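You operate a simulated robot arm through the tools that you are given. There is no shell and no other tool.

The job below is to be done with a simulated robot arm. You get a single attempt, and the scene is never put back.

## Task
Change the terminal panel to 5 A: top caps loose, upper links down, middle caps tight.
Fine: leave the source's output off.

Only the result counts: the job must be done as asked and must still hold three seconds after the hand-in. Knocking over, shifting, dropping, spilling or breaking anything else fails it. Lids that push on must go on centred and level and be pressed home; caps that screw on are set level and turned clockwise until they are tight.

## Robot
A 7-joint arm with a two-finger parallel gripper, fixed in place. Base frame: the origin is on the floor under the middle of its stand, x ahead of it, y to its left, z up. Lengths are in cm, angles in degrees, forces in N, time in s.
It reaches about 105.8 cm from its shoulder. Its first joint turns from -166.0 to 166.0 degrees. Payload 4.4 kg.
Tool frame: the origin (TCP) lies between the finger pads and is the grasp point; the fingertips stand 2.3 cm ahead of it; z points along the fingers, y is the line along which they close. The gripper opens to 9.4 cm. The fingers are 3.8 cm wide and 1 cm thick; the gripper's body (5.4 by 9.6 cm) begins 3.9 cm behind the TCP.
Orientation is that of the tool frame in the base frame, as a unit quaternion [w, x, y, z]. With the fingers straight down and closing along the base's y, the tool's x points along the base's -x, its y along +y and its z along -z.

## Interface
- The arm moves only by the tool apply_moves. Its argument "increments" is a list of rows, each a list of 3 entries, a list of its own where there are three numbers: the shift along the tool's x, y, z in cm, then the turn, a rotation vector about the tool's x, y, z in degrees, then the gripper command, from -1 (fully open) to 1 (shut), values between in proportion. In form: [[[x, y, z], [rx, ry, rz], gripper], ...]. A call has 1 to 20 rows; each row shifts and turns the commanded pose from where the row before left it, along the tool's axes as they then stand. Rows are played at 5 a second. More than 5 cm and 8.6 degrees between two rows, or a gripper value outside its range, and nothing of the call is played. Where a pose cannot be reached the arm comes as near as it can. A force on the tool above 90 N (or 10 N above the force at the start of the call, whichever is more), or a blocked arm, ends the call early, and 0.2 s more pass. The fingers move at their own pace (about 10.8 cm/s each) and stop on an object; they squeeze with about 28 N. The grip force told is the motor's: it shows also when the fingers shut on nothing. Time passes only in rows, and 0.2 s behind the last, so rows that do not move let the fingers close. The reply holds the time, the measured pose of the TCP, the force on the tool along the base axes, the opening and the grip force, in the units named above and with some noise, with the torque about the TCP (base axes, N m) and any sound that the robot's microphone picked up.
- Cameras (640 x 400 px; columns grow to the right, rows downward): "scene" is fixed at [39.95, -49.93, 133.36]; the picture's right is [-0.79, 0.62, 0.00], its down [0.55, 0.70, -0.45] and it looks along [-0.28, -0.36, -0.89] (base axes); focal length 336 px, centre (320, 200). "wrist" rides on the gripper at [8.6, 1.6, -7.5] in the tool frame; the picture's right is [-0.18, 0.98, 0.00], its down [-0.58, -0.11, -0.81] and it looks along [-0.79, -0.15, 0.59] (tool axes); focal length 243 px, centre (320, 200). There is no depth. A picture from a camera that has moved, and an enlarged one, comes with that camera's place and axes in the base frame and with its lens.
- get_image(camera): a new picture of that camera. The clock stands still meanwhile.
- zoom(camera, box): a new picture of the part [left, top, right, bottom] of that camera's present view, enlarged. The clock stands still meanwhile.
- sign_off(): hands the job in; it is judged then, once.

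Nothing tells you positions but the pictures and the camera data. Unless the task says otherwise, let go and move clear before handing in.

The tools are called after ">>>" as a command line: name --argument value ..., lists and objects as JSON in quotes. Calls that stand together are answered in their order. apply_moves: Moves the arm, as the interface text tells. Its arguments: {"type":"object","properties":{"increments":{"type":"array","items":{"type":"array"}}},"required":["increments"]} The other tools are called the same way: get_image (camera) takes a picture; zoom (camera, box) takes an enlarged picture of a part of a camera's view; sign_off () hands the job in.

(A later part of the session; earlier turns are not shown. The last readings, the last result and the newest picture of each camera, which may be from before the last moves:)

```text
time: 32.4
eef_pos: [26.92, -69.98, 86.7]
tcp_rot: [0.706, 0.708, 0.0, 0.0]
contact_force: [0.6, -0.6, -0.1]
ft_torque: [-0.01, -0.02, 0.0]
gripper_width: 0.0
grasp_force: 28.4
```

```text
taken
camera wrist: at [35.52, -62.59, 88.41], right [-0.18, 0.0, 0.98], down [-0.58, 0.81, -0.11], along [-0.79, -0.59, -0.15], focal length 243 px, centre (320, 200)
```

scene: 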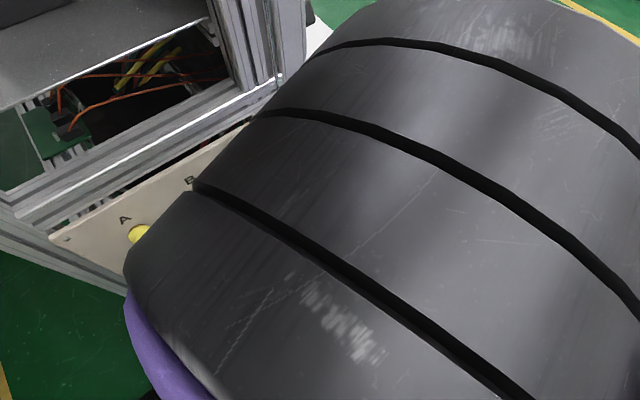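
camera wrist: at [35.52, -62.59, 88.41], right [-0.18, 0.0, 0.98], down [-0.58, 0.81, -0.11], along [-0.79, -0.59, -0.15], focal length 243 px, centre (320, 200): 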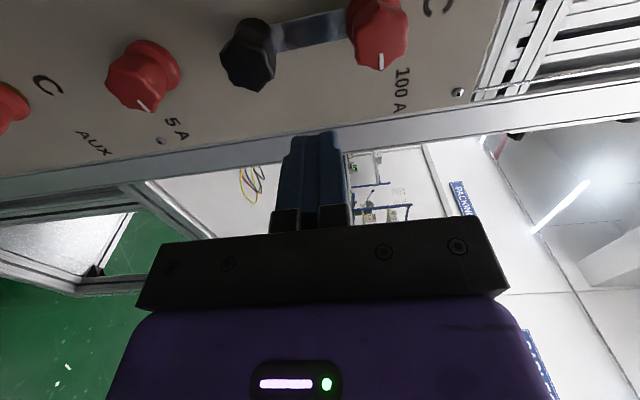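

>>> apply_moves --increments '[[[0, 0.25, 2], [0, 0, 0], 1], [[0, 0, 2], [0, 0, 0], 1], [[0, 0, 1], [0, 0, 0], 1], [[0, 0, 0.8], [0, 0, 0], 1], [[0, 0, 0.3], [0, 0, 0], 1], [[0, 0, 0], [0, 0, 0], 1]]'

>>> get_image --camera "wrist"

>>> zoom --camera "wrist" --box '[200, 40, 440, 190]'

```text
time: 33.8
eef_pos: [26.94, -75.91, 86.84]
tcp_rot: [0.707, 0.708, 0.0, 0.0]
contact_force: [0.1, 0.8, -0.5]
ft_torque: [0.0, 0.0, 0.01]
gripper_width: 0.0
grasp_force: 28.4
```

```text
taken
camera wrist: at [35.5, -68.56, 88.62], right [-0.18, 0.0, 0.98], down [-0.58, 0.81, -0.11], along [-0.79, -0.59, -0.15], focal length 243 px, centre (320, 200)
```

wrist: 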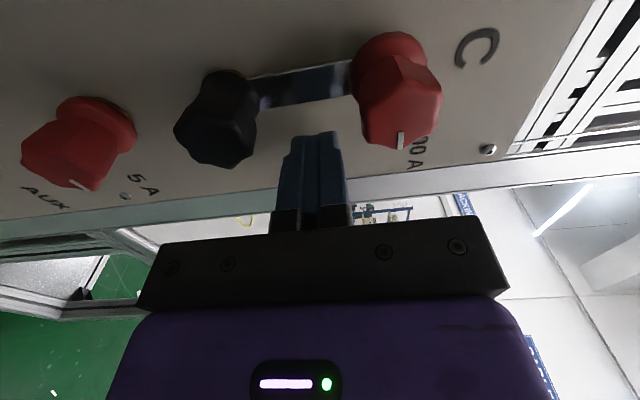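

```text
2.67 times, centred on (320, 115) of wrist
camera zoom: at [35.5, -68.56, 88.62], right [-0.18, 0.0, 0.98], down [-0.58, 0.81, -0.11], along [-0.79, -0.59, -0.15], focal length 647 px, centre (320, 427)
```

zoom: 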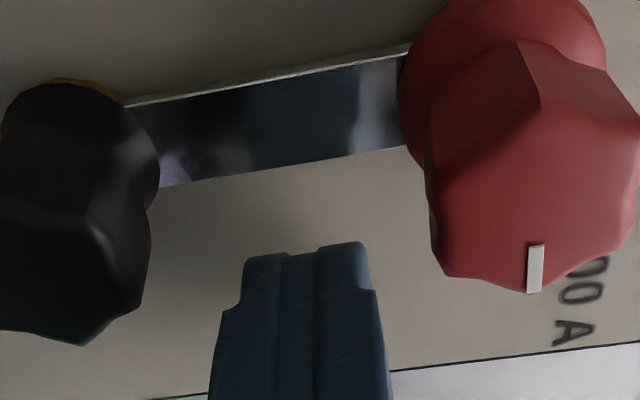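

>>> apply_moves --increments '[[[0, 0, 0.3], [0, 0, 0], 1], [[0, 0, 0.15], [0, 0, 0], 1], [[0, 0, 0.1], [0, 0, 0], 1], [[0, 0, 0], [0, 0, 0], 1]]'

```text
time: 34.8
eef_pos: [26.88, -76.51, 87.0]
tcp_rot: [0.706, 0.708, 0.0, 0.0]
contact_force: [0.6, 0.1, 0.0]
ft_torque: [0.01, -0.02, -0.01]
gripper_width: 0.0
grasp_force: 27.9
```

No panel contact yet; now push gently toward +X to meet the link.

>>> apply_moves --increments '[[[0.3, 0, 0], [0, 0, 0], 1], [[0.3, 0, 0], [0, 0, 0], 1], [[0.2, 0, 0], [0, 0, 0], 1], [[0.2, 0, 0], [0, 0, 0], 1], [[0, 0, 0], [0, 0, 0], 1]]'

>>> zoom --camera "wrist" --box '[200, 40, 440, 190]'

```text
time: 36.0
eef_pos: [27.64, -76.46, 86.91]
tcp_rot: [0.707, 0.707, 0.0, -0.001]
contact_force: [-18.3, 1.4, 0.1]
ft_torque: [-0.07, 0.06, -0.44]
gripper_width: 0.0
grasp_force: 27.8
```

```text
2.67 times, centred on (320, 115) of wrist
camera zoom: at [36.25, -69.18, 88.59], right [-0.18, 0.0, 0.98], down [-0.58, 0.81, -0.11], along [-0.8, -0.59, -0.15], focal length 647 px, centre (320, 427)
```

zoom: 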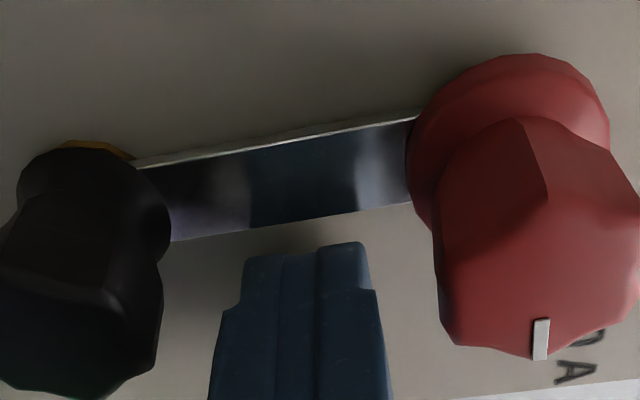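

The fingertip is pressing the link with about 18 N and it hasn't moved. I'll push slightly harder in small steps.

>>> apply_moves --increments '[[[0.1, 0, 0], [0, 0, 0], 1], [[0.1, 0, 0], [0, 0, 0], 1], [[0, 0, 0], [0, 0, 0], 1]]'

>>> zoom --camera "wrist" --box '[200, 40, 440, 190]'

```text
time: 36.8
eef_pos: [27.59, -76.55, 86.94]
tcp_rot: [0.707, 0.708, -0.002, -0.002]
contact_force: [-45.5, -2.8, 2.8]
ft_torque: [-0.28, 0.01, -1.03]
gripper_width: 0.01
grasp_force: 28.0
```

```text
2.67 times, centred on (320, 115) of wrist
camera zoom: at [36.32, -69.19, 88.6], right [-0.18, 0.0, 0.98], down [-0.58, 0.81, -0.11], along [-0.8, -0.59, -0.15], focal length 647 px, centre (320, 427)
```

zoom: 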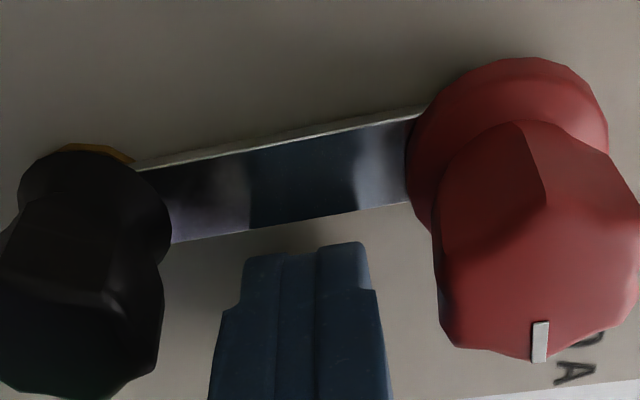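

The link doesn't budge at 45 N toward +X, so I'll stop and back off. I'll try the opposite side (pushing toward -X) gently.

>>> apply_moves --increments '[[[-0.6, 0, 0], [0, 0, 0], 1], [[0, 0, -1.5], [0, 0, 0], 1], [[0, 0, -2.5], [0, 0, 0], 1], [[0, 0, -2], [0, 0, 0], 1], [[2.2, 0, 0], [0, 0, 0], 1], [[2.2, 0, 0], [0, 0, 0], 1], [[2.0, 0, 0], [0, 0, 0], 1], [[0, 0, 2], [0, 0, 0], 1], [[0, 0, 2], [0, 0, 0], 1], [[0, 0, 1.5], [0, 0, 0], 1], [[0, 0, 0.5], [0, 0, 0], 1], [[0, 0, 0], [0, 0, 0], 1]]'

>>> get_image --camera "wrist"

```text
time: 39.4
eef_pos: [33.93, -76.6, 87.07]
tcp_rot: [0.707, 0.708, 0.001, 0.0]
contact_force: [-0.4, -0.3, -0.2]
ft_torque: [0.02, 0.05, -0.02]
gripper_width: 0.0
grasp_force: 28.3
```

```text
taken
camera wrist: at [42.49, -69.08, 88.6], right [-0.18, 0.0, 0.98], down [-0.58, 0.81, -0.11], along [-0.79, -0.59, -0.15], focal length 243 px, centre (320, 200)
```

wrist: 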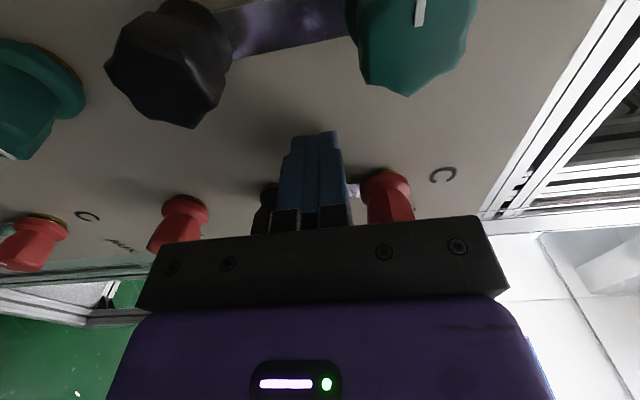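

>>> apply_moves --increments '[[[-0.3, 0, 0], [0, 0, 0], 1], [[-0.3, 0, 0], [0, 0, 0], 1], [[-0.3, 0, 0], [0, 0, 0], 1], [[-0.2, 0, 0], [0, 0, 0], 1], [[-0.15, 0, 0], [0, 0, 0], 1], [[0, 0, 0], [0, 0, 0], 1]]'

```text
time: 40.8
eef_pos: [32.65, -76.47, 86.9]
tcp_rot: [0.707, 0.708, 0.0, 0.0]
contact_force: [0.0, 0.6, -0.2]
ft_torque: [-0.04, -0.01, 0.01]
gripper_width: 0.0
grasp_force: 28.1
```

>>> apply_moves --increments '[[[-0.15, 0, 0], [0, 0, 0], 1], [[-0.15, 0, 0], [0, 0, 0], 1], [[0, 0, 0], [0, 0, 0], 1]]'

>>> get_image --camera "wrist"

```text
time: 41.6
eef_pos: [32.31, -76.58, 86.94]
tcp_rot: [0.707, 0.707, -0.001, 0.0]
contact_force: [-0.1, 0.0, -0.4]
ft_torque: [0.03, 0.0, 0.02]
gripper_width: 0.0
grasp_force: 28.4
```

```text
taken
camera wrist: at [40.96, -69.11, 88.62], right [-0.18, 0.0, 0.98], down [-0.58, 0.81, -0.11], along [-0.79, -0.59, -0.15], focal length 243 px, centre (320, 200)
```

wrist: 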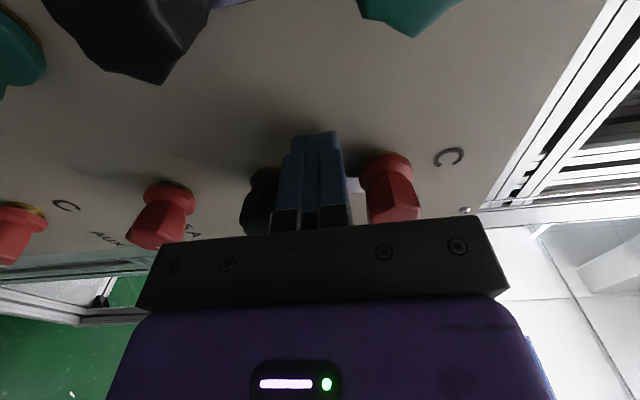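

>>> apply_moves --increments '[[[-0.2, 0, 0], [0, 0, 0], 1], [[-0.2, 0, 0], [0, 0, 0], 1], [[0, 0, 0], [0, 0, 0], 1]]'

>>> zoom --camera "wrist" --box '[220, 100, 440, 240]'

```text
time: 42.4
eef_pos: [32.03, -76.63, 87.1]
tcp_rot: [0.706, 0.708, 0.0, 0.0]
contact_force: [0.4, 0.7, 1.1]
ft_torque: [-0.06, 0.02, 0.03]
gripper_width: 0.0
grasp_force: 27.9
```

```text
2.86 times, centred on (330, 170) of wrist
camera zoom: at [40.62, -69.14, 88.63], right [-0.18, 0.0, 0.98], down [-0.58, 0.81, -0.11], along [-0.79, -0.59, -0.15], focal length 693 px, centre (291, 286)
```

zoom: 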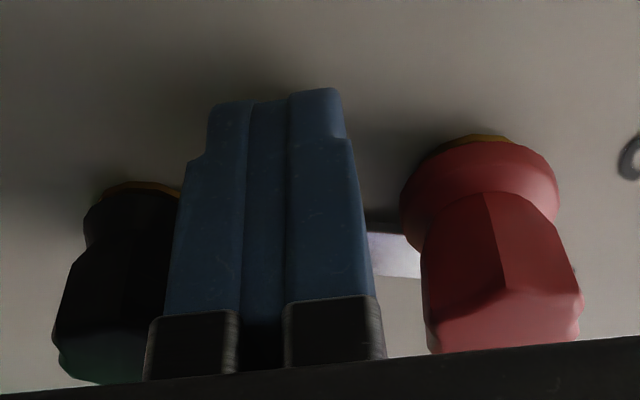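

>>> apply_moves --increments '[[[-0.2, 0, 0], [0, 0, 0], 1], [[-0.2, 0, 0], [0, 0, 0], 1], [[0, 0, 0], [0, 0, 0], 1]]'

>>> zoom --camera "wrist" --box '[220, 100, 440, 240]'

```text
time: 43.2
eef_pos: [31.51, -76.52, 86.93]
tcp_rot: [0.707, 0.707, 0.001, 0.0]
contact_force: [0.3, 0.5, -0.5]
ft_torque: [-0.01, -0.01, 0.04]
gripper_width: 0.0
grasp_force: 28.0
```

```text
2.86 times, centred on (330, 170) of wrist
camera zoom: at [40.16, -69.14, 88.6], right [-0.18, 0.0, 0.98], down [-0.58, 0.81, -0.11], along [-0.79, -0.59, -0.15], focal length 693 px, centre (291, 286)
```

zoom: 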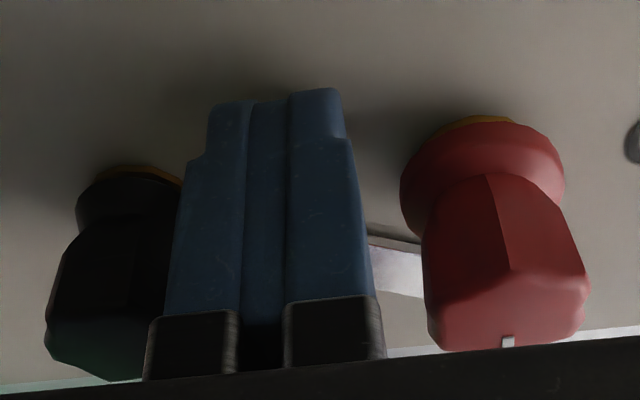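

The link is already swinging freely toward -X (it had a stop on the +X side). I'll keep pushing it around its pivot along an arc with the shut fingertips.

>>> apply_moves --increments '[[[-0.58, 0.15, 0], [0, 0, 0], 1], [[-0.58, 0.15, 0], [0, 0, 0], 1], [[-0.67, -0.1, 0], [0, 0, 0], 1], [[-0.67, -0.1, 0], [0, 0, 0], 1], [[0, 0, 0], [0, 0, 0], 1]]'

>>> get_image --camera "wrist"

```text
time: 44.4
eef_pos: [28.97, -76.45, 87.03]
tcp_rot: [0.706, 0.708, 0.0, 0.0]
contact_force: [0.7, 0.1, 0.2]
ft_torque: [0.03, 0.01, 0.0]
gripper_width: 0.0
grasp_force: 28.2
```

```text
taken
camera wrist: at [37.61, -69.11, 88.72], right [-0.18, 0.0, 0.98], down [-0.58, 0.81, -0.11], along [-0.79, -0.59, -0.15], focal length 243 px, centre (320, 200)
```

wrist: 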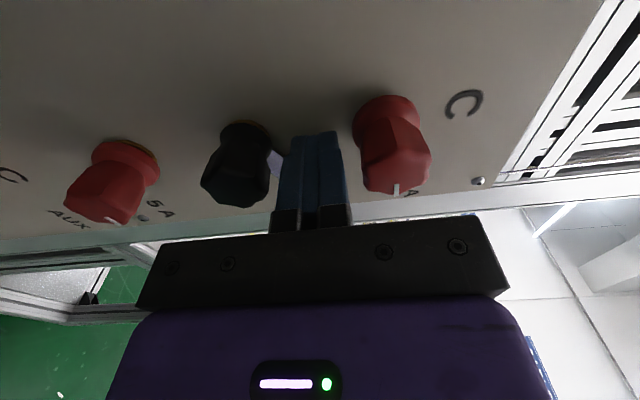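

The link has left the top cap and is following. Continuing the arc.

>>> apply_moves --increments '[[[-0.62, -0.3, 0], [0, 0, 0], 1], [[-0.62, -0.3, 0], [0, 0, 0], 1], [[-0.52, -0.5, 0], [0, 0, 0], 1], [[-0.52, -0.6, 0], [0, 0, 0], 1], [[0, 0, 0], [0, 0, 0], 1]]'

>>> get_image --camera "wrist"

```text
time: 45.6
eef_pos: [26.92, -76.44, 85.3]
tcp_rot: [0.706, 0.708, 0.0, 0.0]
contact_force: [-0.7, -0.4, -0.3]
ft_torque: [-0.02, -0.01, 0.0]
gripper_width: 0.03
grasp_force: 28.6
```

```text
taken
camera wrist: at [35.38, -69.06, 87.06], right [-0.18, 0.0, 0.98], down [-0.58, 0.81, -0.11], along [-0.79, -0.59, -0.15], focal length 243 px, centre (320, 200)
```

wrist: 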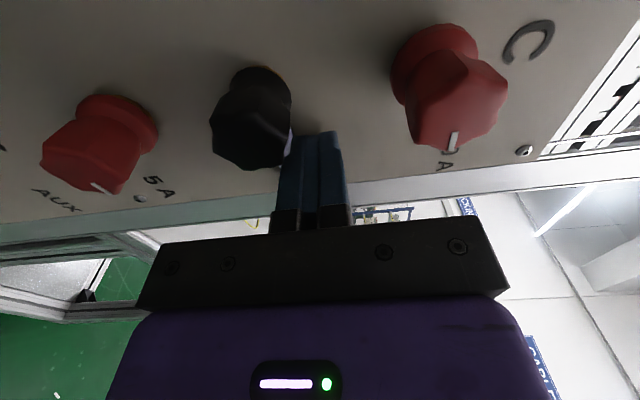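

>>> apply_moves --increments '[[[-0.35, -0.3, 0], [0, 0, 0], 1], [[-0.35, -0.3, 0], [0, 0, 0], 1], [[-0.25, -0.4, 0], [0, 0, 0], 1], [[-0.25, -0.45, 0], [0, 0, 0], 1], [[0, -0.45, 0], [0, 0, 0], 1], [[0.05, -0.45, 0], [0, 0, 0], 1], [[0, 0, 0], [0, 0, 0], 1]]'

>>> get_image --camera "wrist"

```text
time: 47.2
eef_pos: [25.43, -76.54, 83.01]
tcp_rot: [0.706, 0.708, 0.0, 0.0]
contact_force: [-0.2, 0.0, -0.5]
ft_torque: [0.0, -0.03, -0.05]
gripper_width: 0.0
grasp_force: 28.3
```

```text
taken
camera wrist: at [34.23, -69.07, 84.65], right [-0.18, 0.0, 0.98], down [-0.58, 0.81, -0.11], along [-0.79, -0.59, -0.15], focal length 243 px, centre (320, 200)
```

wrist: 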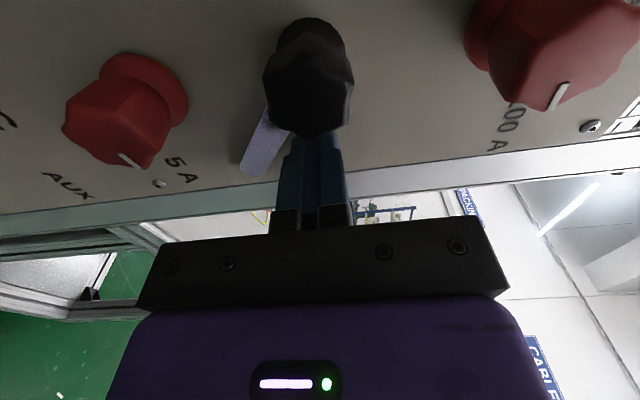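

The link is past horizontal and pointing down toward the middle cap. Continuing the sweep.

>>> apply_moves --increments '[[[0.25, -0.45, 0], [0, 0, 0], 1], [[0.3, -0.45, 0], [0, 0, 0], 1], [[0.35, -0.35, 0], [0, 0, 0], 1], [[0.35, -0.35, 0], [0, 0, 0], 1], [[0.3, -0.4, 0], [0, 0, 0], 1], [[0.25, -0.4, 0], [0, 0, 0], 1], [[0, 0, 0], [0, 0, 0], 1]]'

>>> get_image --camera "wrist"

```text
time: 48.8
eef_pos: [27.41, -76.53, 80.55]
tcp_rot: [0.706, 0.708, 0.0, 0.0]
contact_force: [-0.2, -0.8, -0.5]
ft_torque: [-0.03, 0.01, 0.03]
gripper_width: 0.01
grasp_force: 28.2
```

```text
taken
camera wrist: at [36.08, -69.15, 82.28], right [-0.18, 0.0, 0.98], down [-0.58, 0.81, -0.11], along [-0.79, -0.59, -0.15], focal length 243 px, centre (320, 200)
```

wrist: 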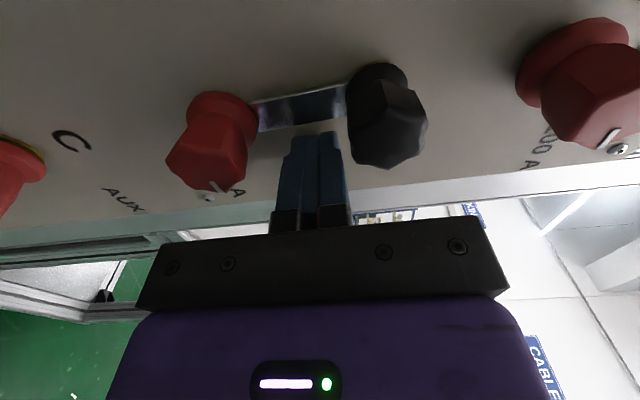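

The link is nearly home under the middle cap. Pressing gently toward +X until it meets its stop.

>>> apply_moves --increments '[[[0.12, -0.1, 0], [0, 0, 0], 1], [[0.12, 0, 0], [0, 0, 0], 1], [[0, 0, 0], [0, 0, 0], 1]]'

>>> zoom --camera "wrist" --box '[150, 40, 440, 220]'

```text
time: 49.6
eef_pos: [27.58, -76.55, 80.53]
tcp_rot: [0.707, 0.708, -0.001, -0.001]
contact_force: [-8.7, -2.1, 1.3]
ft_torque: [-0.12, -0.07, -0.22]
gripper_width: 0.01
grasp_force: 28.3
```

```text
2.21 times, centred on (295, 130) of wrist
camera zoom: at [36.21, -69.13, 82.18], right [-0.18, 0.0, 0.98], down [-0.58, 0.81, -0.11], along [-0.79, -0.59, -0.15], focal length 535 px, centre (375, 354)
```

zoom: 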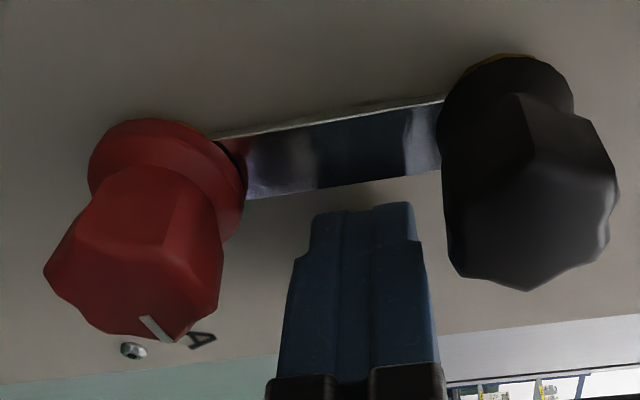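

Link C is seated down at its stop. I'll back straight out, then line up on the C middle cap with the wrist wound back counter-clockwise for a long tightening stroke.

>>> apply_moves --increments '[[[-0.5, 0, 0], [0, 0, 0], 1], [[0, 0, -2], [0, 0, 0], 1], [[0, 0, -2.5], [0, 0, 0], 1], [[0, 0, -2.5], [0, 0, 0], 1], [[1.5, -1.8, 0], [0, 0, 0], -0.06], [[1.6, -1.8, 0], [0, 0, 0], -0.06], [[0, 0, 0], [0, 0, -8.5], -0.06], [[0, 0, 0], [0, 0, -8.5], -0.06], [[0, 0, 0], [0, 0, -8.5], -0.06], [[0, 0, 0], [0, 0, -8.5], -0.06], [[0, 0, 0], [0, 0, -8.5], -0.06], [[0, 0, 0], [0, 0, -8.5], -0.06], [[0, 0, 0], [0, 0, -8.5], -0.06], [[0, 0, 0], [0, 0, -8.5], -0.06], [[0, 0, 0], [0, 0, -8.5], -0.06], [[0, 0, 0], [0, 0, -8.5], -0.06], [[0, 0, 0], [0, 0, -5], -0.06], [[0, 0, 0], [0, 0, 0], -0.06]]'

>>> get_image --camera "wrist"

>>> zoom --camera "wrist" --box '[230, 0, 410, 140]'

```text
time: 53.4
eef_pos: [30.16, -69.64, 77.0]
tcp_rot: [0.5, 0.5, 0.5, -0.5]
contact_force: [0.2, 0.8, 0.1]
ft_torque: [0.03, -0.02, -0.01]
gripper_width: 4.99
grasp_force: 0.0
```

```text
taken
camera wrist: at [31.84, -62.1, 68.31], right [0.98, 0.0, 0.18], down [-0.11, 0.81, 0.58], along [-0.15, -0.59, 0.79], focal length 243 px, centre (320, 200)
```

wrist: 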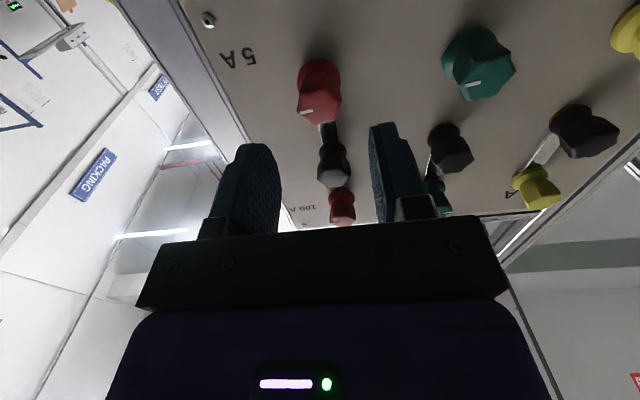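

```text
2.86 times, centred on (320, 70) of wrist
camera zoom: at [31.84, -62.1, 68.31], right [0.98, 0.0, 0.18], down [-0.11, 0.81, 0.58], along [-0.15, -0.59, 0.79], focal length 693 px, centre (320, 571)
```

zoom: 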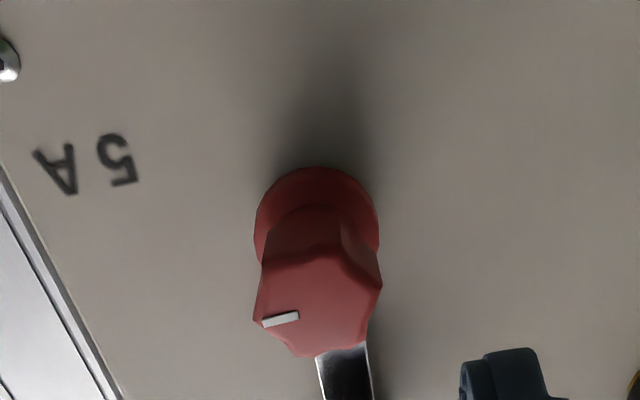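

C middle cap axis is at about (30.25, 76.7). I'll test winding the wrist back to θ ≈ -86° while standing off.

>>> apply_moves --increments '[[[0.3, 0.07, 0], [0, 0, -8.5], -0.06], [[0, 0, 0], [0, 0, -8.5], -0.06], [[0, 0, 0], [0, 0, -8.5], -0.06], [[0, 0, 0], [0, 0, -8.5], -0.06], [[0, 0, 0], [0, 0, -8.5], -0.06], [[0, 0, 0], [0, 0, -8.5], -0.06], [[0, 0, 0], [0, 0, -8.5], -0.06], [[0, 0, 0], [0, 0, -8.5], -0.06], [[0, 0, 0], [0, 0, -8.5], -0.06], [[0, 0, 0], [0, 0, -8.5], -0.06], [[0, 0, 0], [0, 0, 0], -0.06]]'

>>> get_image --camera "wrist"

```text
time: 55.8
eef_pos: [30.36, -69.53, 76.54]
tcp_rot: [0.031, 0.031, 0.707, -0.706]
contact_force: [-0.2, -1.2, 0.0]
ft_torque: [-0.01, 0.01, 0.02]
gripper_width: 4.98
grasp_force: 0.1
```

```text
taken
camera wrist: at [21.79, -62.08, 74.31], right [0.27, 0.0, -0.96], down [0.57, 0.81, 0.16], along [0.78, -0.59, 0.21], focal length 243 px, centre (320, 200)
```

wrist: 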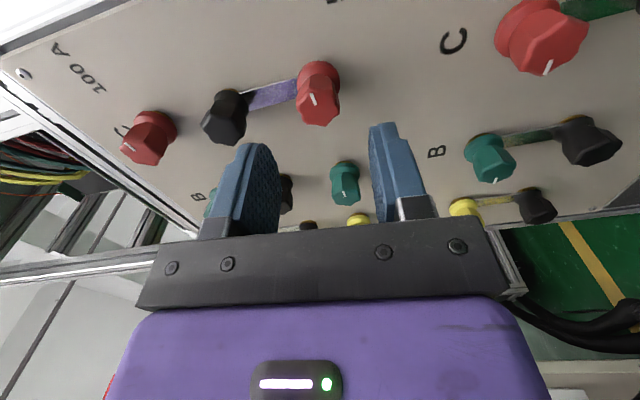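

The wrist reaches θ = -85° fine, so half-turn strokes are possible. Approaching the C middle cap with fingers open.

>>> apply_moves --increments '[[[0, 0, 2], [0, 0, 0], -0.06], [[0, 0, 1.5], [0, 0, 0], -0.06], [[0, 0, 0], [0, 0, 0], -0.06]]'

>>> get_image --camera "wrist"

```text
time: 56.6
eef_pos: [30.25, -73.04, 76.61]
tcp_rot: [0.031, 0.031, 0.707, -0.706]
contact_force: [-0.2, 0.5, -0.1]
ft_torque: [0.0, 0.01, 0.0]
gripper_width: 5.0
grasp_force: 0.1
```

```text
taken
camera wrist: at [21.82, -65.65, 74.24], right [0.27, 0.0, -0.96], down [0.57, 0.81, 0.16], along [0.78, -0.59, 0.22], focal length 243 px, centre (320, 200)
```

wrist: 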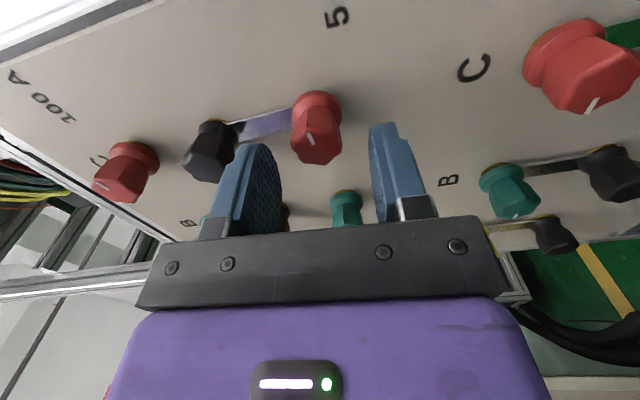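

>>> apply_moves --increments '[[[0, 0, 1], [0, 0, 0], -0.06], [[0, 0, 0.9], [0, 0, 0], -0.06], [[0, 0, 0], [0, 0, 0], 1], [[0, 0, 0], [0, 0, 0], 1], [[0, 0, 0], [0, 0, 0], 1]]'

>>> get_image --camera "wrist"

```text
time: 57.8
eef_pos: [30.28, -74.84, 76.64]
tcp_rot: [0.031, 0.031, 0.707, -0.706]
contact_force: [-1.1, 1.0, 15.8]
ft_torque: [-0.22, 0.03, -0.24]
gripper_width: 2.5
grasp_force: 45.1
```

```text
taken
camera wrist: at [21.84, -67.51, 74.37], right [0.27, 0.0, -0.96], down [0.57, 0.81, 0.16], along [0.78, -0.59, 0.22], focal length 243 px, centre (320, 200)
```

wrist: 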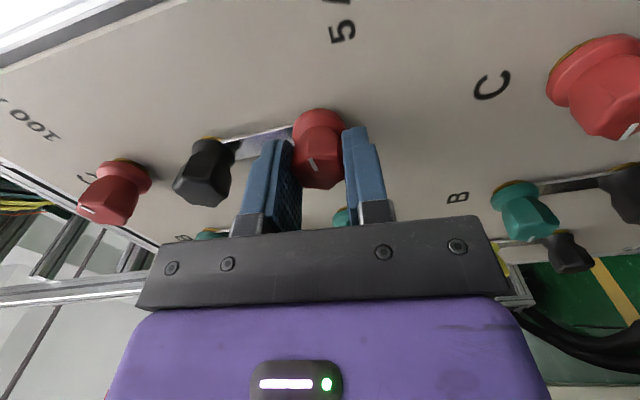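

Gripped. Shifting up slightly to relieve the side load, then turning clockwise while watching the torque.

>>> apply_moves --increments '[[[0, -0.2, 0], [0, 0, 0], 1], [[0, 0, 0], [0, 0, 8], 1], [[0, 0, 0], [0, 0, 8], 1], [[0, 0, 0], [0, 0, 8], 1], [[0, 0, 0], [0, 0, 8], 1], [[0, 0, 0], [0, 0, 8], 1], [[0, 0, 0], [0, 0, 8], 1], [[0, 0, 0], [0, 0, 8], 1], [[0, 0, 0], [0, 0, 8], 1], [[0, 0, 0], [0, 0, 0], 1]]'

>>> get_image --camera "wrist"

```text
time: 60.0
eef_pos: [30.27, -74.94, 76.78]
tcp_rot: [-0.401, -0.401, -0.582, 0.582]
contact_force: [-1.6, -18.7, 11.2]
ft_torque: [0.54, 0.02, -0.31]
gripper_width: 2.52
grasp_force: 44.6
```

```text
taken
camera wrist: at [28.66, -67.49, 68.2], right [0.98, 0.0, -0.18], down [0.11, 0.81, 0.58], along [0.14, -0.59, 0.79], focal length 243 px, centre (320, 200)
```

wrist: 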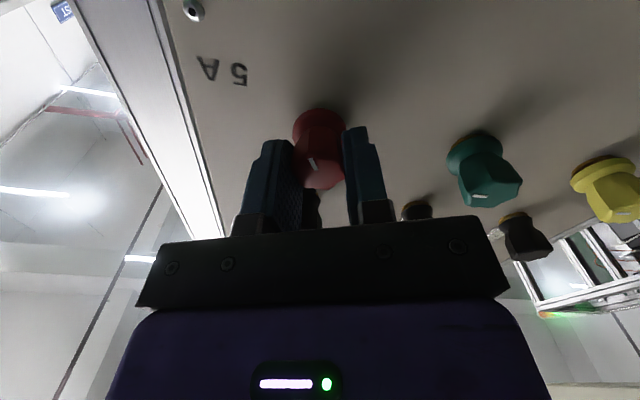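

>>> apply_moves --increments '[[[-0.1, -0.04, 0.08], [0, 0, 8], 1], [[0, 0, 0], [0, 0, 8], 1], [[0, 0, 0], [0, 0, 8], 1], [[0, 0, 0], [0, 0, 8], 1], [[0, 0, 0], [0, 0, 8], 1], [[0, 0, 0], [0, 0, 8], 1], [[0, 0, 0], [0, 0, 8], 1], [[0, 0, 0], [0, 0, 8], 1], [[0, 0, 0], [0, 0, 0], 1]]'

>>> get_image --camera "wrist"

```text
time: 62.0
eef_pos: [30.11, -74.93, 76.83]
tcp_rot: [0.647, 0.651, 0.281, -0.282]
contact_force: [-24.8, 17.8, -11.5]
ft_torque: [-0.22, 0.01, -0.4]
gripper_width: 2.52
grasp_force: 44.7
```

```text
taken
camera wrist: at [37.21, -67.5, 71.66], right [0.59, -0.01, 0.81], down [-0.47, 0.81, 0.35], along [-0.65, -0.59, 0.47], focal length 243 px, centre (320, 200)
```

wrist: 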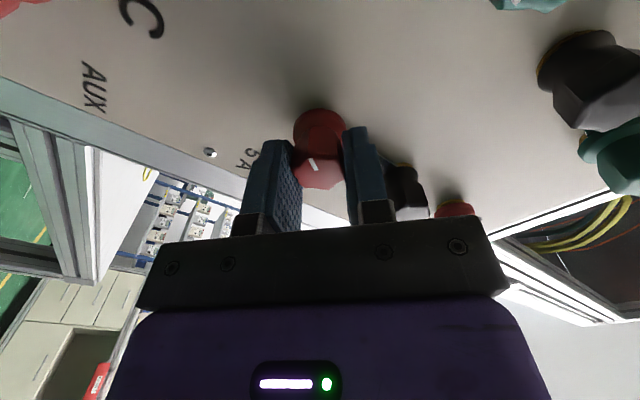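

>>> apply_moves --increments '[[[-0.08, -0.2, -0.08], [0, 0, 0], 1], [[0, 0, 0], [0, 0, 8], 1], [[0, 0, 0], [0, 0, 8], 1], [[0, 0, 0], [0, 0, 8], 1], [[0, 0, 0], [0, 0, 0], 1]]'

```text
time: 63.2
eef_pos: [30.04, -75.02, 76.76]
tcp_rot: [0.693, 0.693, 0.14, -0.141]
contact_force: [-19.4, 3.4, -20.7]
ft_torque: [0.4, 0.02, 0.48]
gripper_width: 2.52
grasp_force: 44.5
```

>>> apply_moves --increments '[[[-0.08, -0.2, 0], [0, 0, 0], 1], [[0, 0, 0], [0, 0, 8], 1], [[0, 0, 0], [0, 0, 8], 1], [[0, 0, 0], [0, 0, 0], 1]]'

>>> get_image --camera "wrist"

```text
time: 64.2
eef_pos: [30.09, -74.97, 76.71]
tcp_rot: [0.706, 0.705, 0.042, -0.043]
contact_force: [-1.4, 4.0, -7.9]
ft_torque: [-0.06, -0.01, 0.47]
gripper_width: 2.5
grasp_force: 44.9
```

```text
taken
camera wrist: at [38.83, -67.5, 77.32], right [-0.06, 0.0, 1.0], down [-0.59, 0.81, -0.04], along [-0.8, -0.59, -0.05], focal length 243 px, centre (320, 200)
```

wrist: 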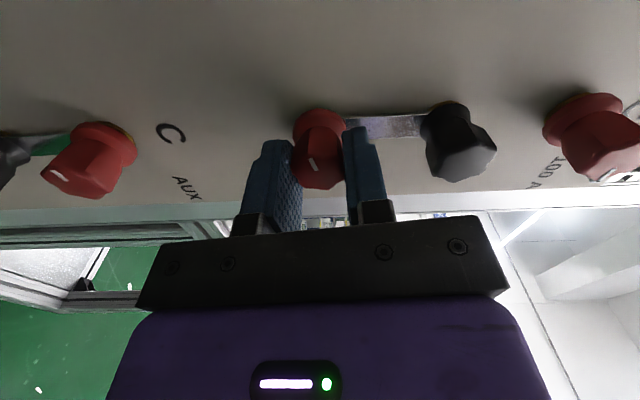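

Still free-turning with ~168° done. Continuing a little further to feel for tightness.

>>> apply_moves --increments '[[[0, -0.08, 0], [0, 0, 8], 1], [[0, 0, 0], [0, 0, 8], 1], [[0, 0, 0], [0, 0, 8], 1], [[0, 0, 0], [0, 0, 0], 1]]'

>>> zoom --camera "wrist" --box '[230, 60, 430, 220]'

```text
time: 65.2
eef_pos: [29.9, -74.93, 76.57]
tcp_rot: [0.7, 0.699, -0.105, 0.105]
contact_force: [5.4, -7.6, 0.4]
ft_torque: [-0.14, 0.4, 0.4]
gripper_width: 2.53
grasp_force: 44.9
```

```text
2.50 times, centred on (330, 140) of wrist
camera zoom: at [37.72, -67.52, 80.75], right [-0.46, 0.0, 0.89], down [-0.52, 0.81, -0.27], along [-0.71, -0.59, -0.38], focal length 606 px, centre (295, 350)
```

zoom: 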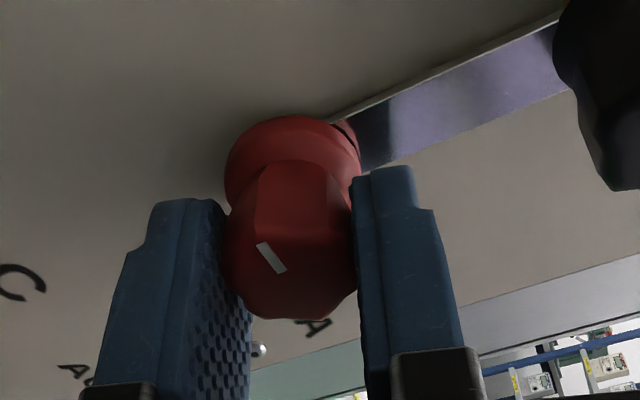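

Resistance has appeared (0.4 N·m). Turning a bit more to make it tight.

>>> apply_moves --increments '[[[0, 0, 0], [0, 0, 4], 1], [[0, 0, 0], [0, 0, 4], 1], [[0, 0, 0], [0, 0, 0], 1]]'

>>> zoom --camera "wrist" --box '[230, 60, 430, 220]'

```text
time: 66.0
eef_pos: [29.85, -74.89, 76.51]
tcp_rot: [0.689, 0.691, -0.154, 0.153]
contact_force: [0.0, -9.5, -3.5]
ft_torque: [0.13, 0.29, -0.14]
gripper_width: 2.53
grasp_force: 44.7
```

```text
2.50 times, centred on (330, 140) of wrist
camera zoom: at [37.0, -67.52, 81.72], right [-0.58, 0.0, 0.81], down [-0.48, 0.81, -0.34], along [-0.66, -0.59, -0.47], focal length 606 px, centre (295, 350)
```

zoom: 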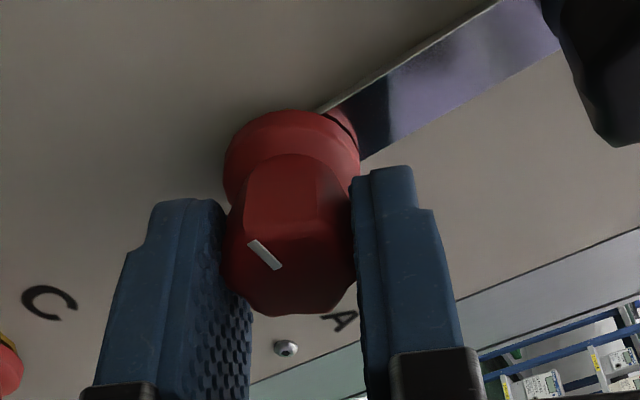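

Torque stays around 0.3–0.4 N·m and the fingers begin to slip on the cap, so it feels tight. I'll release, rewind and regrasp for a confirming twist.

>>> apply_moves --increments '[[[0, 0, 0], [0, 0, 0], -0.06], [[0, 0, 0], [0, 0, 0], -0.06], [[0, 0, -2.5], [0, 0, 0], -0.06], [[0, 0, -2.5], [0, 0, 0], -0.06], [[0, 0, 0], [0, 0, -8.5], -0.06], [[0, 0, 0], [0, 0, -8.5], -0.06], [[0, 0, 0], [0, 0, -8.5], -0.06], [[0, 0, 0], [0, 0, -8.5], -0.06], [[0, 0, 0], [0, 0, -8.5], -0.06], [[0, 0, 0], [0, 0, -8.5], -0.06], [[0, 0, 0], [0, 0, -8.5], -0.06], [[0, 0, 0], [0, 0, -8.5], -0.06], [[0, 0, 0], [0, 0, -8.5], -0.06], [[0, 0, 0], [0, 0, -8.5], -0.06], [[0, 0, 0], [0, 0, -8.5], -0.06], [[0, 0, 0], [0, 0, -8.5], -0.06], [[0, 0, 0], [0, 0, -8.5], -0.06], [[0, 0, 0], [0, 0, -4.5], -0.06], [[0, 0, 0], [0, 0, 0], -0.06]]'

>>> get_image --camera "wrist"

>>> zoom --camera "wrist" --box '[220, 0, 420, 160]'

```text
time: 70.0
eef_pos: [29.88, -69.85, 76.61]
tcp_rot: [0.5, 0.5, 0.5, -0.5]
contact_force: [0.3, -0.2, 0.4]
ft_torque: [0.02, 0.0, -0.04]
gripper_width: 5.0
grasp_force: 0.0
```

```text
taken
camera wrist: at [31.5, -62.49, 67.99], right [0.98, 0.0, 0.18], down [-0.11, 0.81, 0.58], along [-0.15, -0.59, 0.79], focal length 243 px, centre (320, 200)
```

wrist: 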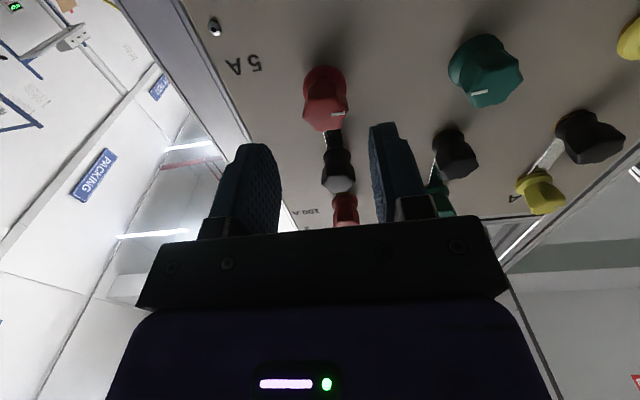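

```text
2.50 times, centred on (320, 80) of wrist
camera zoom: at [31.5, -62.49, 67.99], right [0.98, 0.0, 0.18], down [-0.11, 0.81, 0.58], along [-0.15, -0.59, 0.79], focal length 606 px, centre (320, 500)
```

zoom: 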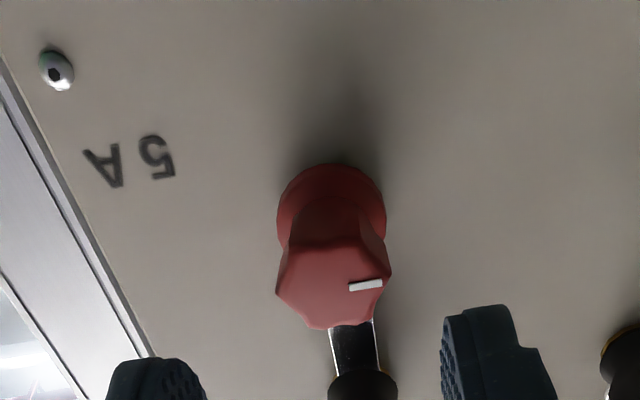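

The C middle mark now points +X exactly as the tight top caps did. I'll do one confirming twist on it.

>>> apply_moves --increments '[[[0, 0.2, 2.5], [0, 0, 0], -0.06], [[0, 0, 1.5], [0, 0, 0], -0.06], [[0, 0, 1.0], [0, 0, 0], -0.06], [[0, 0, 0], [0, 0, 0], 1], [[0, 0, 0], [0, 0, 0], 1], [[0, 0, 0], [0, 0, 0], 1], [[0, 0, 0], [0, 0, 5], 1], [[0, 0, 0], [0, 0, 5], 1], [[0, 0, 0], [0, 0, 0], 1]]'

>>> zoom --camera "wrist" --box '[230, 60, 430, 220]'

```text
time: 72.0
eef_pos: [30.19, -74.83, 76.56]
tcp_rot: [0.542, 0.542, 0.454, -0.453]
contact_force: [10.8, -0.4, -1.7]
ft_torque: [-0.08, 0.57, 0.01]
gripper_width: 2.52
grasp_force: 45.0
```

```text
2.50 times, centred on (330, 140) of wrist
camera zoom: at [33.31, -67.48, 68.36], right [0.94, 0.0, 0.35], down [-0.21, 0.81, 0.55], along [-0.28, -0.59, 0.75], focal length 606 px, centre (295, 350)
```

zoom: 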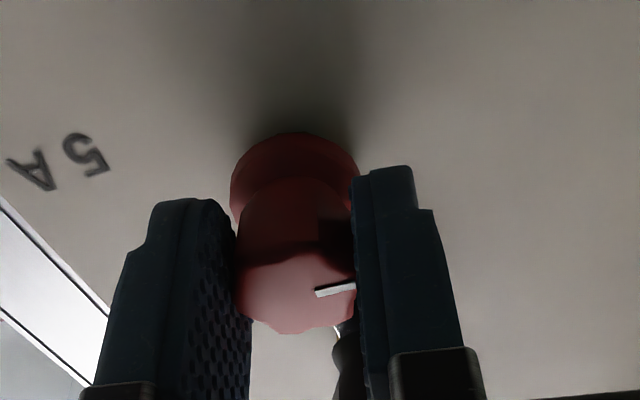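

Immediate 0.57 N·m resistance: C middle is tight. Column C is done apart from final checks; now releasing and moving to the B top cap.

>>> apply_moves --increments '[[[0, 0, 0], [0, 0, -5], -0.06], [[0, 0, 0], [0, 0, 0], -0.06], [[0, 0, -2.5], [0, 0, 0], -0.06], [[0, 0, -2.5], [0, 0, -5], -0.06], [[-3.4, 2.4, 0], [0, 0, 0], -0.06], [[-3.4, 2.4, 0], [0, 0, 0], -0.06], [[-3.4, 2.4, 0], [0, 0, 0], -0.06], [[-3.4, 2.3, 0], [0, 0, 0], -0.06], [[0, 0, 0], [0, 0, 0], -0.06]]'

>>> get_image --camera "wrist"

>>> zoom --camera "wrist" --box '[220, 0, 420, 160]'

```text
time: 74.0
eef_pos: [39.61, -69.81, 90.37]
tcp_rot: [0.499, 0.501, 0.5, -0.5]
contact_force: [0.1, -0.4, 0.3]
ft_torque: [0.01, 0.02, 0.0]
gripper_width: 4.96
grasp_force: 0.1
```

```text
taken
camera wrist: at [41.19, -62.31, 81.78], right [0.98, 0.0, 0.18], down [-0.11, 0.81, 0.58], along [-0.15, -0.59, 0.79], focal length 243 px, centre (320, 200)
```

wrist: 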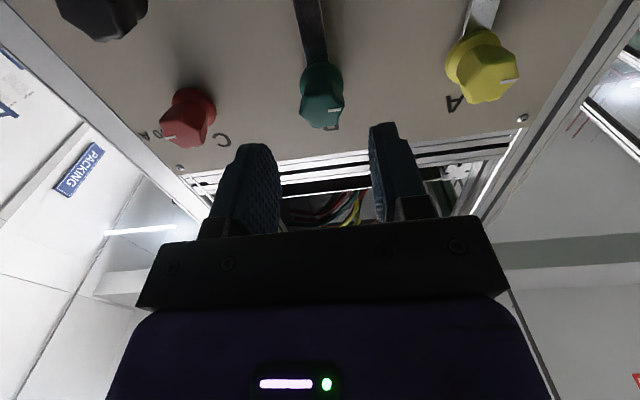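

```text
2.50 times, centred on (320, 80) of wrist
camera zoom: at [41.19, -62.31, 81.78], right [0.98, 0.0, 0.18], down [-0.11, 0.81, 0.58], along [-0.15, -0.59, 0.79], focal length 606 px, centre (320, 500)
```

zoom: 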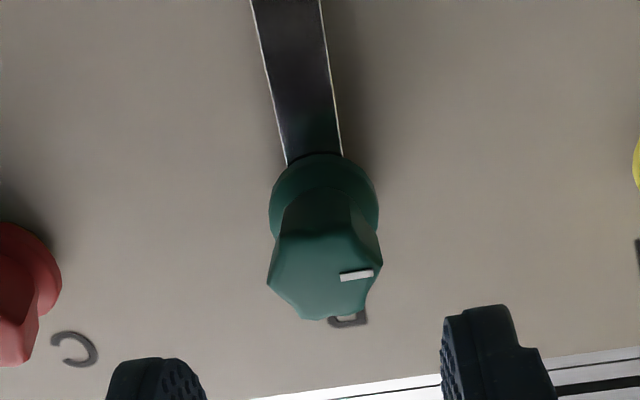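

B top cap axis is at about (39.75, 90.25). Winding the wrist clockwise, approaching and gripping it.

>>> apply_moves --increments '[[[0.1, 0.12, 0], [0, 0, 8.5], -0.06], [[0, 0, 0], [0, 0, 8.5], -0.06], [[0, 0, 0], [0, 0, 8.5], -0.06], [[0, 0, 0], [0, 0, 8.5], -0.06], [[0, 0, 0], [0, 0, 8.5], -0.06], [[0, 0, 0], [0, 0, 8.5], -0.06], [[0, 0, 0], [0, 0, 8.5], -0.06], [[0, 0, 0], [0, 0, 8.5], -0.06], [[0, 0, 0], [0, 0, 8.5], -0.06], [[0, 0, 0], [0, 0, 8.5], -0.06], [[0, 0, 2.5], [0, 0, 0], -0.06], [[0, 0, 1.5], [0, 0, 0], -0.06], [[0, 0, 0], [0, 0, 0], -0.06]]'

>>> get_image --camera "wrist"

```text
time: 76.8
eef_pos: [39.91, -73.83, 90.13]
tcp_rot: [0.706, 0.707, 0.031, -0.031]
contact_force: [0.1, -0.3, -0.6]
ft_torque: [-0.02, 0.01, 0.02]
gripper_width: 4.97
grasp_force: 0.1
```

```text
taken
camera wrist: at [48.52, -66.48, 91.07], right [-0.1, 0.0, 1.0], down [-0.59, 0.81, -0.06], along [-0.8, -0.59, -0.08], focal length 243 px, centre (320, 200)
```

wrist: 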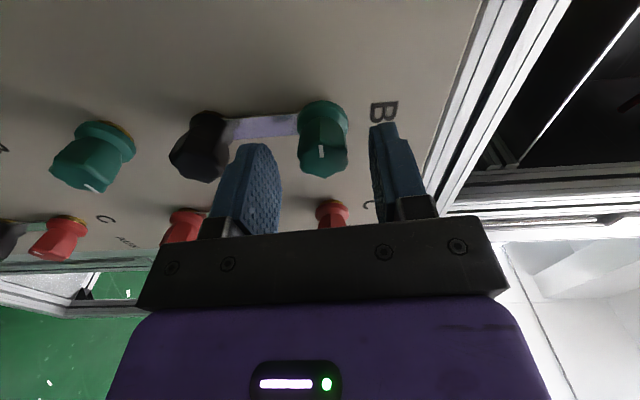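

>>> apply_moves --increments '[[[0, 0, 1.1], [0, 0, 0], -0.06], [[0, 0, 0], [0, 0, 0], 1], [[0, 0, 0], [0, 0, 0], 1], [[0, 0, 0], [0, 0, 0], 1]]'

```text
time: 77.8
eef_pos: [39.74, -75.14, 90.28]
tcp_rot: [0.707, 0.706, 0.031, -0.03]
contact_force: [0.2, -1.1, 16.8]
ft_torque: [-0.15, 0.02, -0.56]
gripper_width: 2.52
grasp_force: 45.0
```

>>> apply_moves --increments '[[[0, 0.2, 0], [0, 0, 0], 1], [[0, 0, 0], [0, 0, -8], 1], [[0, 0, 0], [0, 0, -8], 1], [[0, 0, 0], [0, 0, -8], 1], [[0, 0, 0], [0, 0, -8], 1], [[0, 0, 0], [0, 0, -8], 1], [[0, 0, 0], [0, 0, -8], 1], [[0, 0, 0], [0, 0, 0], 1]]'

>>> zoom --camera "wrist" --box '[230, 60, 430, 220]'

```text
time: 79.6
eef_pos: [39.66, -75.06, 90.35]
tcp_rot: [0.632, 0.633, 0.317, -0.316]
contact_force: [-4.6, -6.1, 5.2]
ft_torque: [-0.05, 0.01, -0.18]
gripper_width: 2.51
grasp_force: 45.5
```

```text
2.50 times, centred on (330, 140) of wrist
camera zoom: at [46.19, -67.62, 84.4], right [0.68, 0.0, 0.74], down [-0.44, 0.81, 0.4], along [-0.6, -0.59, 0.54], focal length 606 px, centre (295, 350)
```

zoom: 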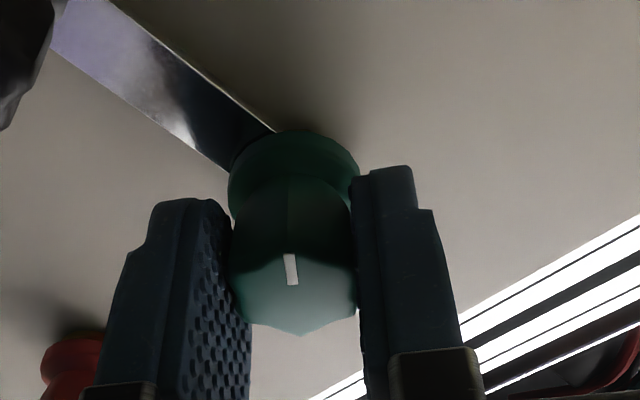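

The green cap turns with the grip. Continuing the stroke to about half a turn.

>>> apply_moves --increments '[[[0, 0, 0], [0, 0, -8.2], 1], [[0, 0, 0], [0, 0, -8.2], 1], [[0, 0, 0], [0, 0, -8.2], 1], [[0, 0, 0], [0, 0, -8.2], 1], [[0, 0, 0], [0, 0, -8.2], 1], [[0, 0, 0], [0, 0, -8.2], 1], [[0, 0, 0], [0, 0, -8.2], 1], [[0, 0, 0], [0, 0, -8.2], 1], [[0, 0, 0], [0, 0, -8.2], 1], [[0, 0, 0], [0, 0, -8.2], 1], [[0, 0, 0], [0, 0, -8.2], 1], [[0, 0, 0], [0, 0, -8.2], 1], [[0, 0, 0], [0, 0, -8.2], 1], [[0, 0, 0], [0, 0, -8.2], 1], [[0, 0, 0], [0, 0, -8.2], 1], [[0, 0, 0], [0, 0, -8.2], 1], [[0, 0, 0], [0, 0, 0], 1]]'

>>> get_image --camera "wrist"

```text
time: 83.2
eef_pos: [39.68, -75.12, 90.32]
tcp_rot: [-0.027, -0.027, 0.707, -0.706]
contact_force: [-4.7, -2.1, 1.8]
ft_torque: [-0.14, 0.04, -0.69]
gripper_width: 2.5
grasp_force: 45.3
```

```text
taken
camera wrist: at [30.95, -67.61, 89.38], right [0.11, 0.0, -0.99], down [0.59, 0.81, 0.07], along [0.8, -0.59, 0.09], focal length 243 px, centre (320, 200)
```

wrist: 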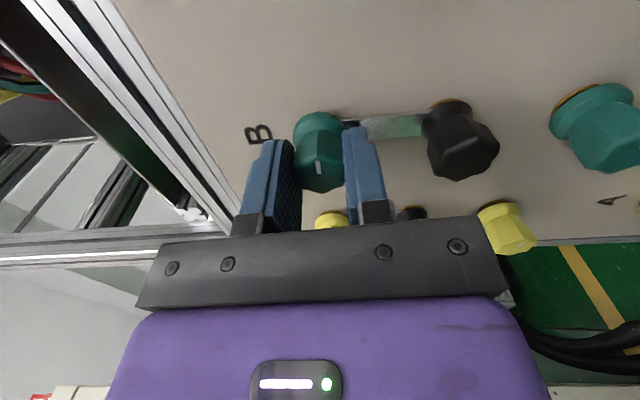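

B top cap is now half a turn loose. I'll release, back off, shut the fingers and come in on the +X side of the B link (keeping the wrist at about -90°, which is symmetric for pushing).

>>> apply_moves --increments '[[[0, 0, 0], [0, 0, 0], -0.06], [[0, 0, 0], [0, 0, 0], -0.06], [[0, 0, -2.5], [0, 0, 0], -0.06], [[0, 0, -2.8], [0, 0, 4], -0.06], [[-1.8, 1.65, 0], [0, 0, 0], 1], [[-1.9, 1.65, 0], [0, 0, 0], 1], [[0, 0, 0], [0, 0, 0], 1]]'

>>> get_image --camera "wrist"

```text
time: 84.8
eef_pos: [43.44, -69.8, 87.16]
tcp_rot: [-0.002, 0.0, 0.707, -0.707]
contact_force: [-0.8, 0.2, 0.4]
ft_torque: [-0.02, 0.03, 0.04]
gripper_width: 0.0
grasp_force: 27.9
```

```text
taken
camera wrist: at [34.75, -62.4, 85.58], right [0.18, 0.0, -0.98], down [0.58, 0.81, 0.11], along [0.79, -0.59, 0.14], focal length 243 px, centre (320, 200)
```

wrist: 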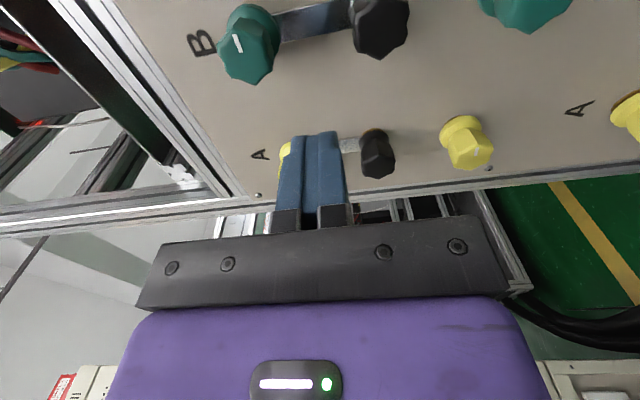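

>>> apply_moves --increments '[[[0, 0.15, 2.5], [0, 0, 0], 1], [[0, 0, 2], [0, 0, 0], 1], [[0, 0, 1.3], [0, 0, 0], 1], [[0, 0, 0.6], [0, 0, 0], 1], [[0, 0, 0.3], [0, 0, 0], 1], [[0, 0, 0], [0, 0, 0], 1]]'

>>> get_image --camera "wrist"

```text
time: 86.2
eef_pos: [43.32, -76.59, 86.93]
tcp_rot: [-0.001, -0.002, 0.708, -0.707]
contact_force: [0.5, -0.3, 0.8]
ft_torque: [0.01, -0.01, 0.02]
gripper_width: 0.01
grasp_force: 28.1
```

```text
taken
camera wrist: at [34.76, -69.1, 85.31], right [0.18, 0.0, -0.98], down [0.58, 0.81, 0.11], along [0.79, -0.59, 0.14], focal length 243 px, centre (320, 200)
```

wrist: 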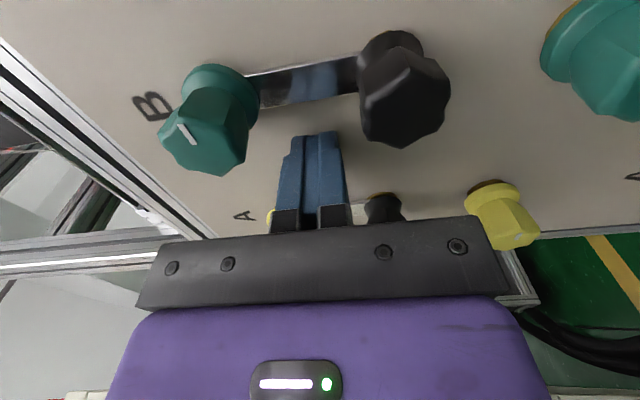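

>>> apply_moves --increments '[[[0.4, 0, 0], [0, 0, 0], 1], [[0.4, 0, 0], [0, 0, 0], 1], [[0.3, 0, 0], [0, 0, 0], 1], [[0.3, 0, 0], [0, 0, 0], 1], [[0.3, 0, 0], [0, 0, 0], 1], [[0, 0, 0], [0, 0, 0], 1]]'

>>> get_image --camera "wrist"

```text
time: 87.6
eef_pos: [41.68, -76.48, 87.0]
tcp_rot: [-0.001, -0.001, 0.707, -0.707]
contact_force: [0.9, -0.8, 0.6]
ft_torque: [0.0, 0.0, 0.0]
gripper_width: 0.0
grasp_force: 28.3
```

```text
taken
camera wrist: at [33.04, -69.03, 85.36], right [0.18, 0.0, -0.98], down [0.58, 0.81, 0.11], along [0.79, -0.59, 0.14], focal length 243 px, centre (320, 200)
```

wrist: 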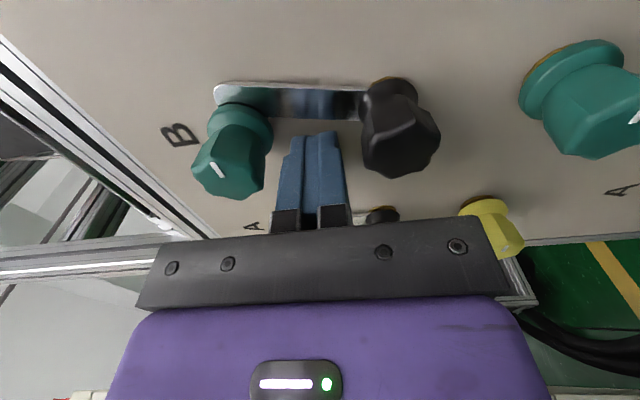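

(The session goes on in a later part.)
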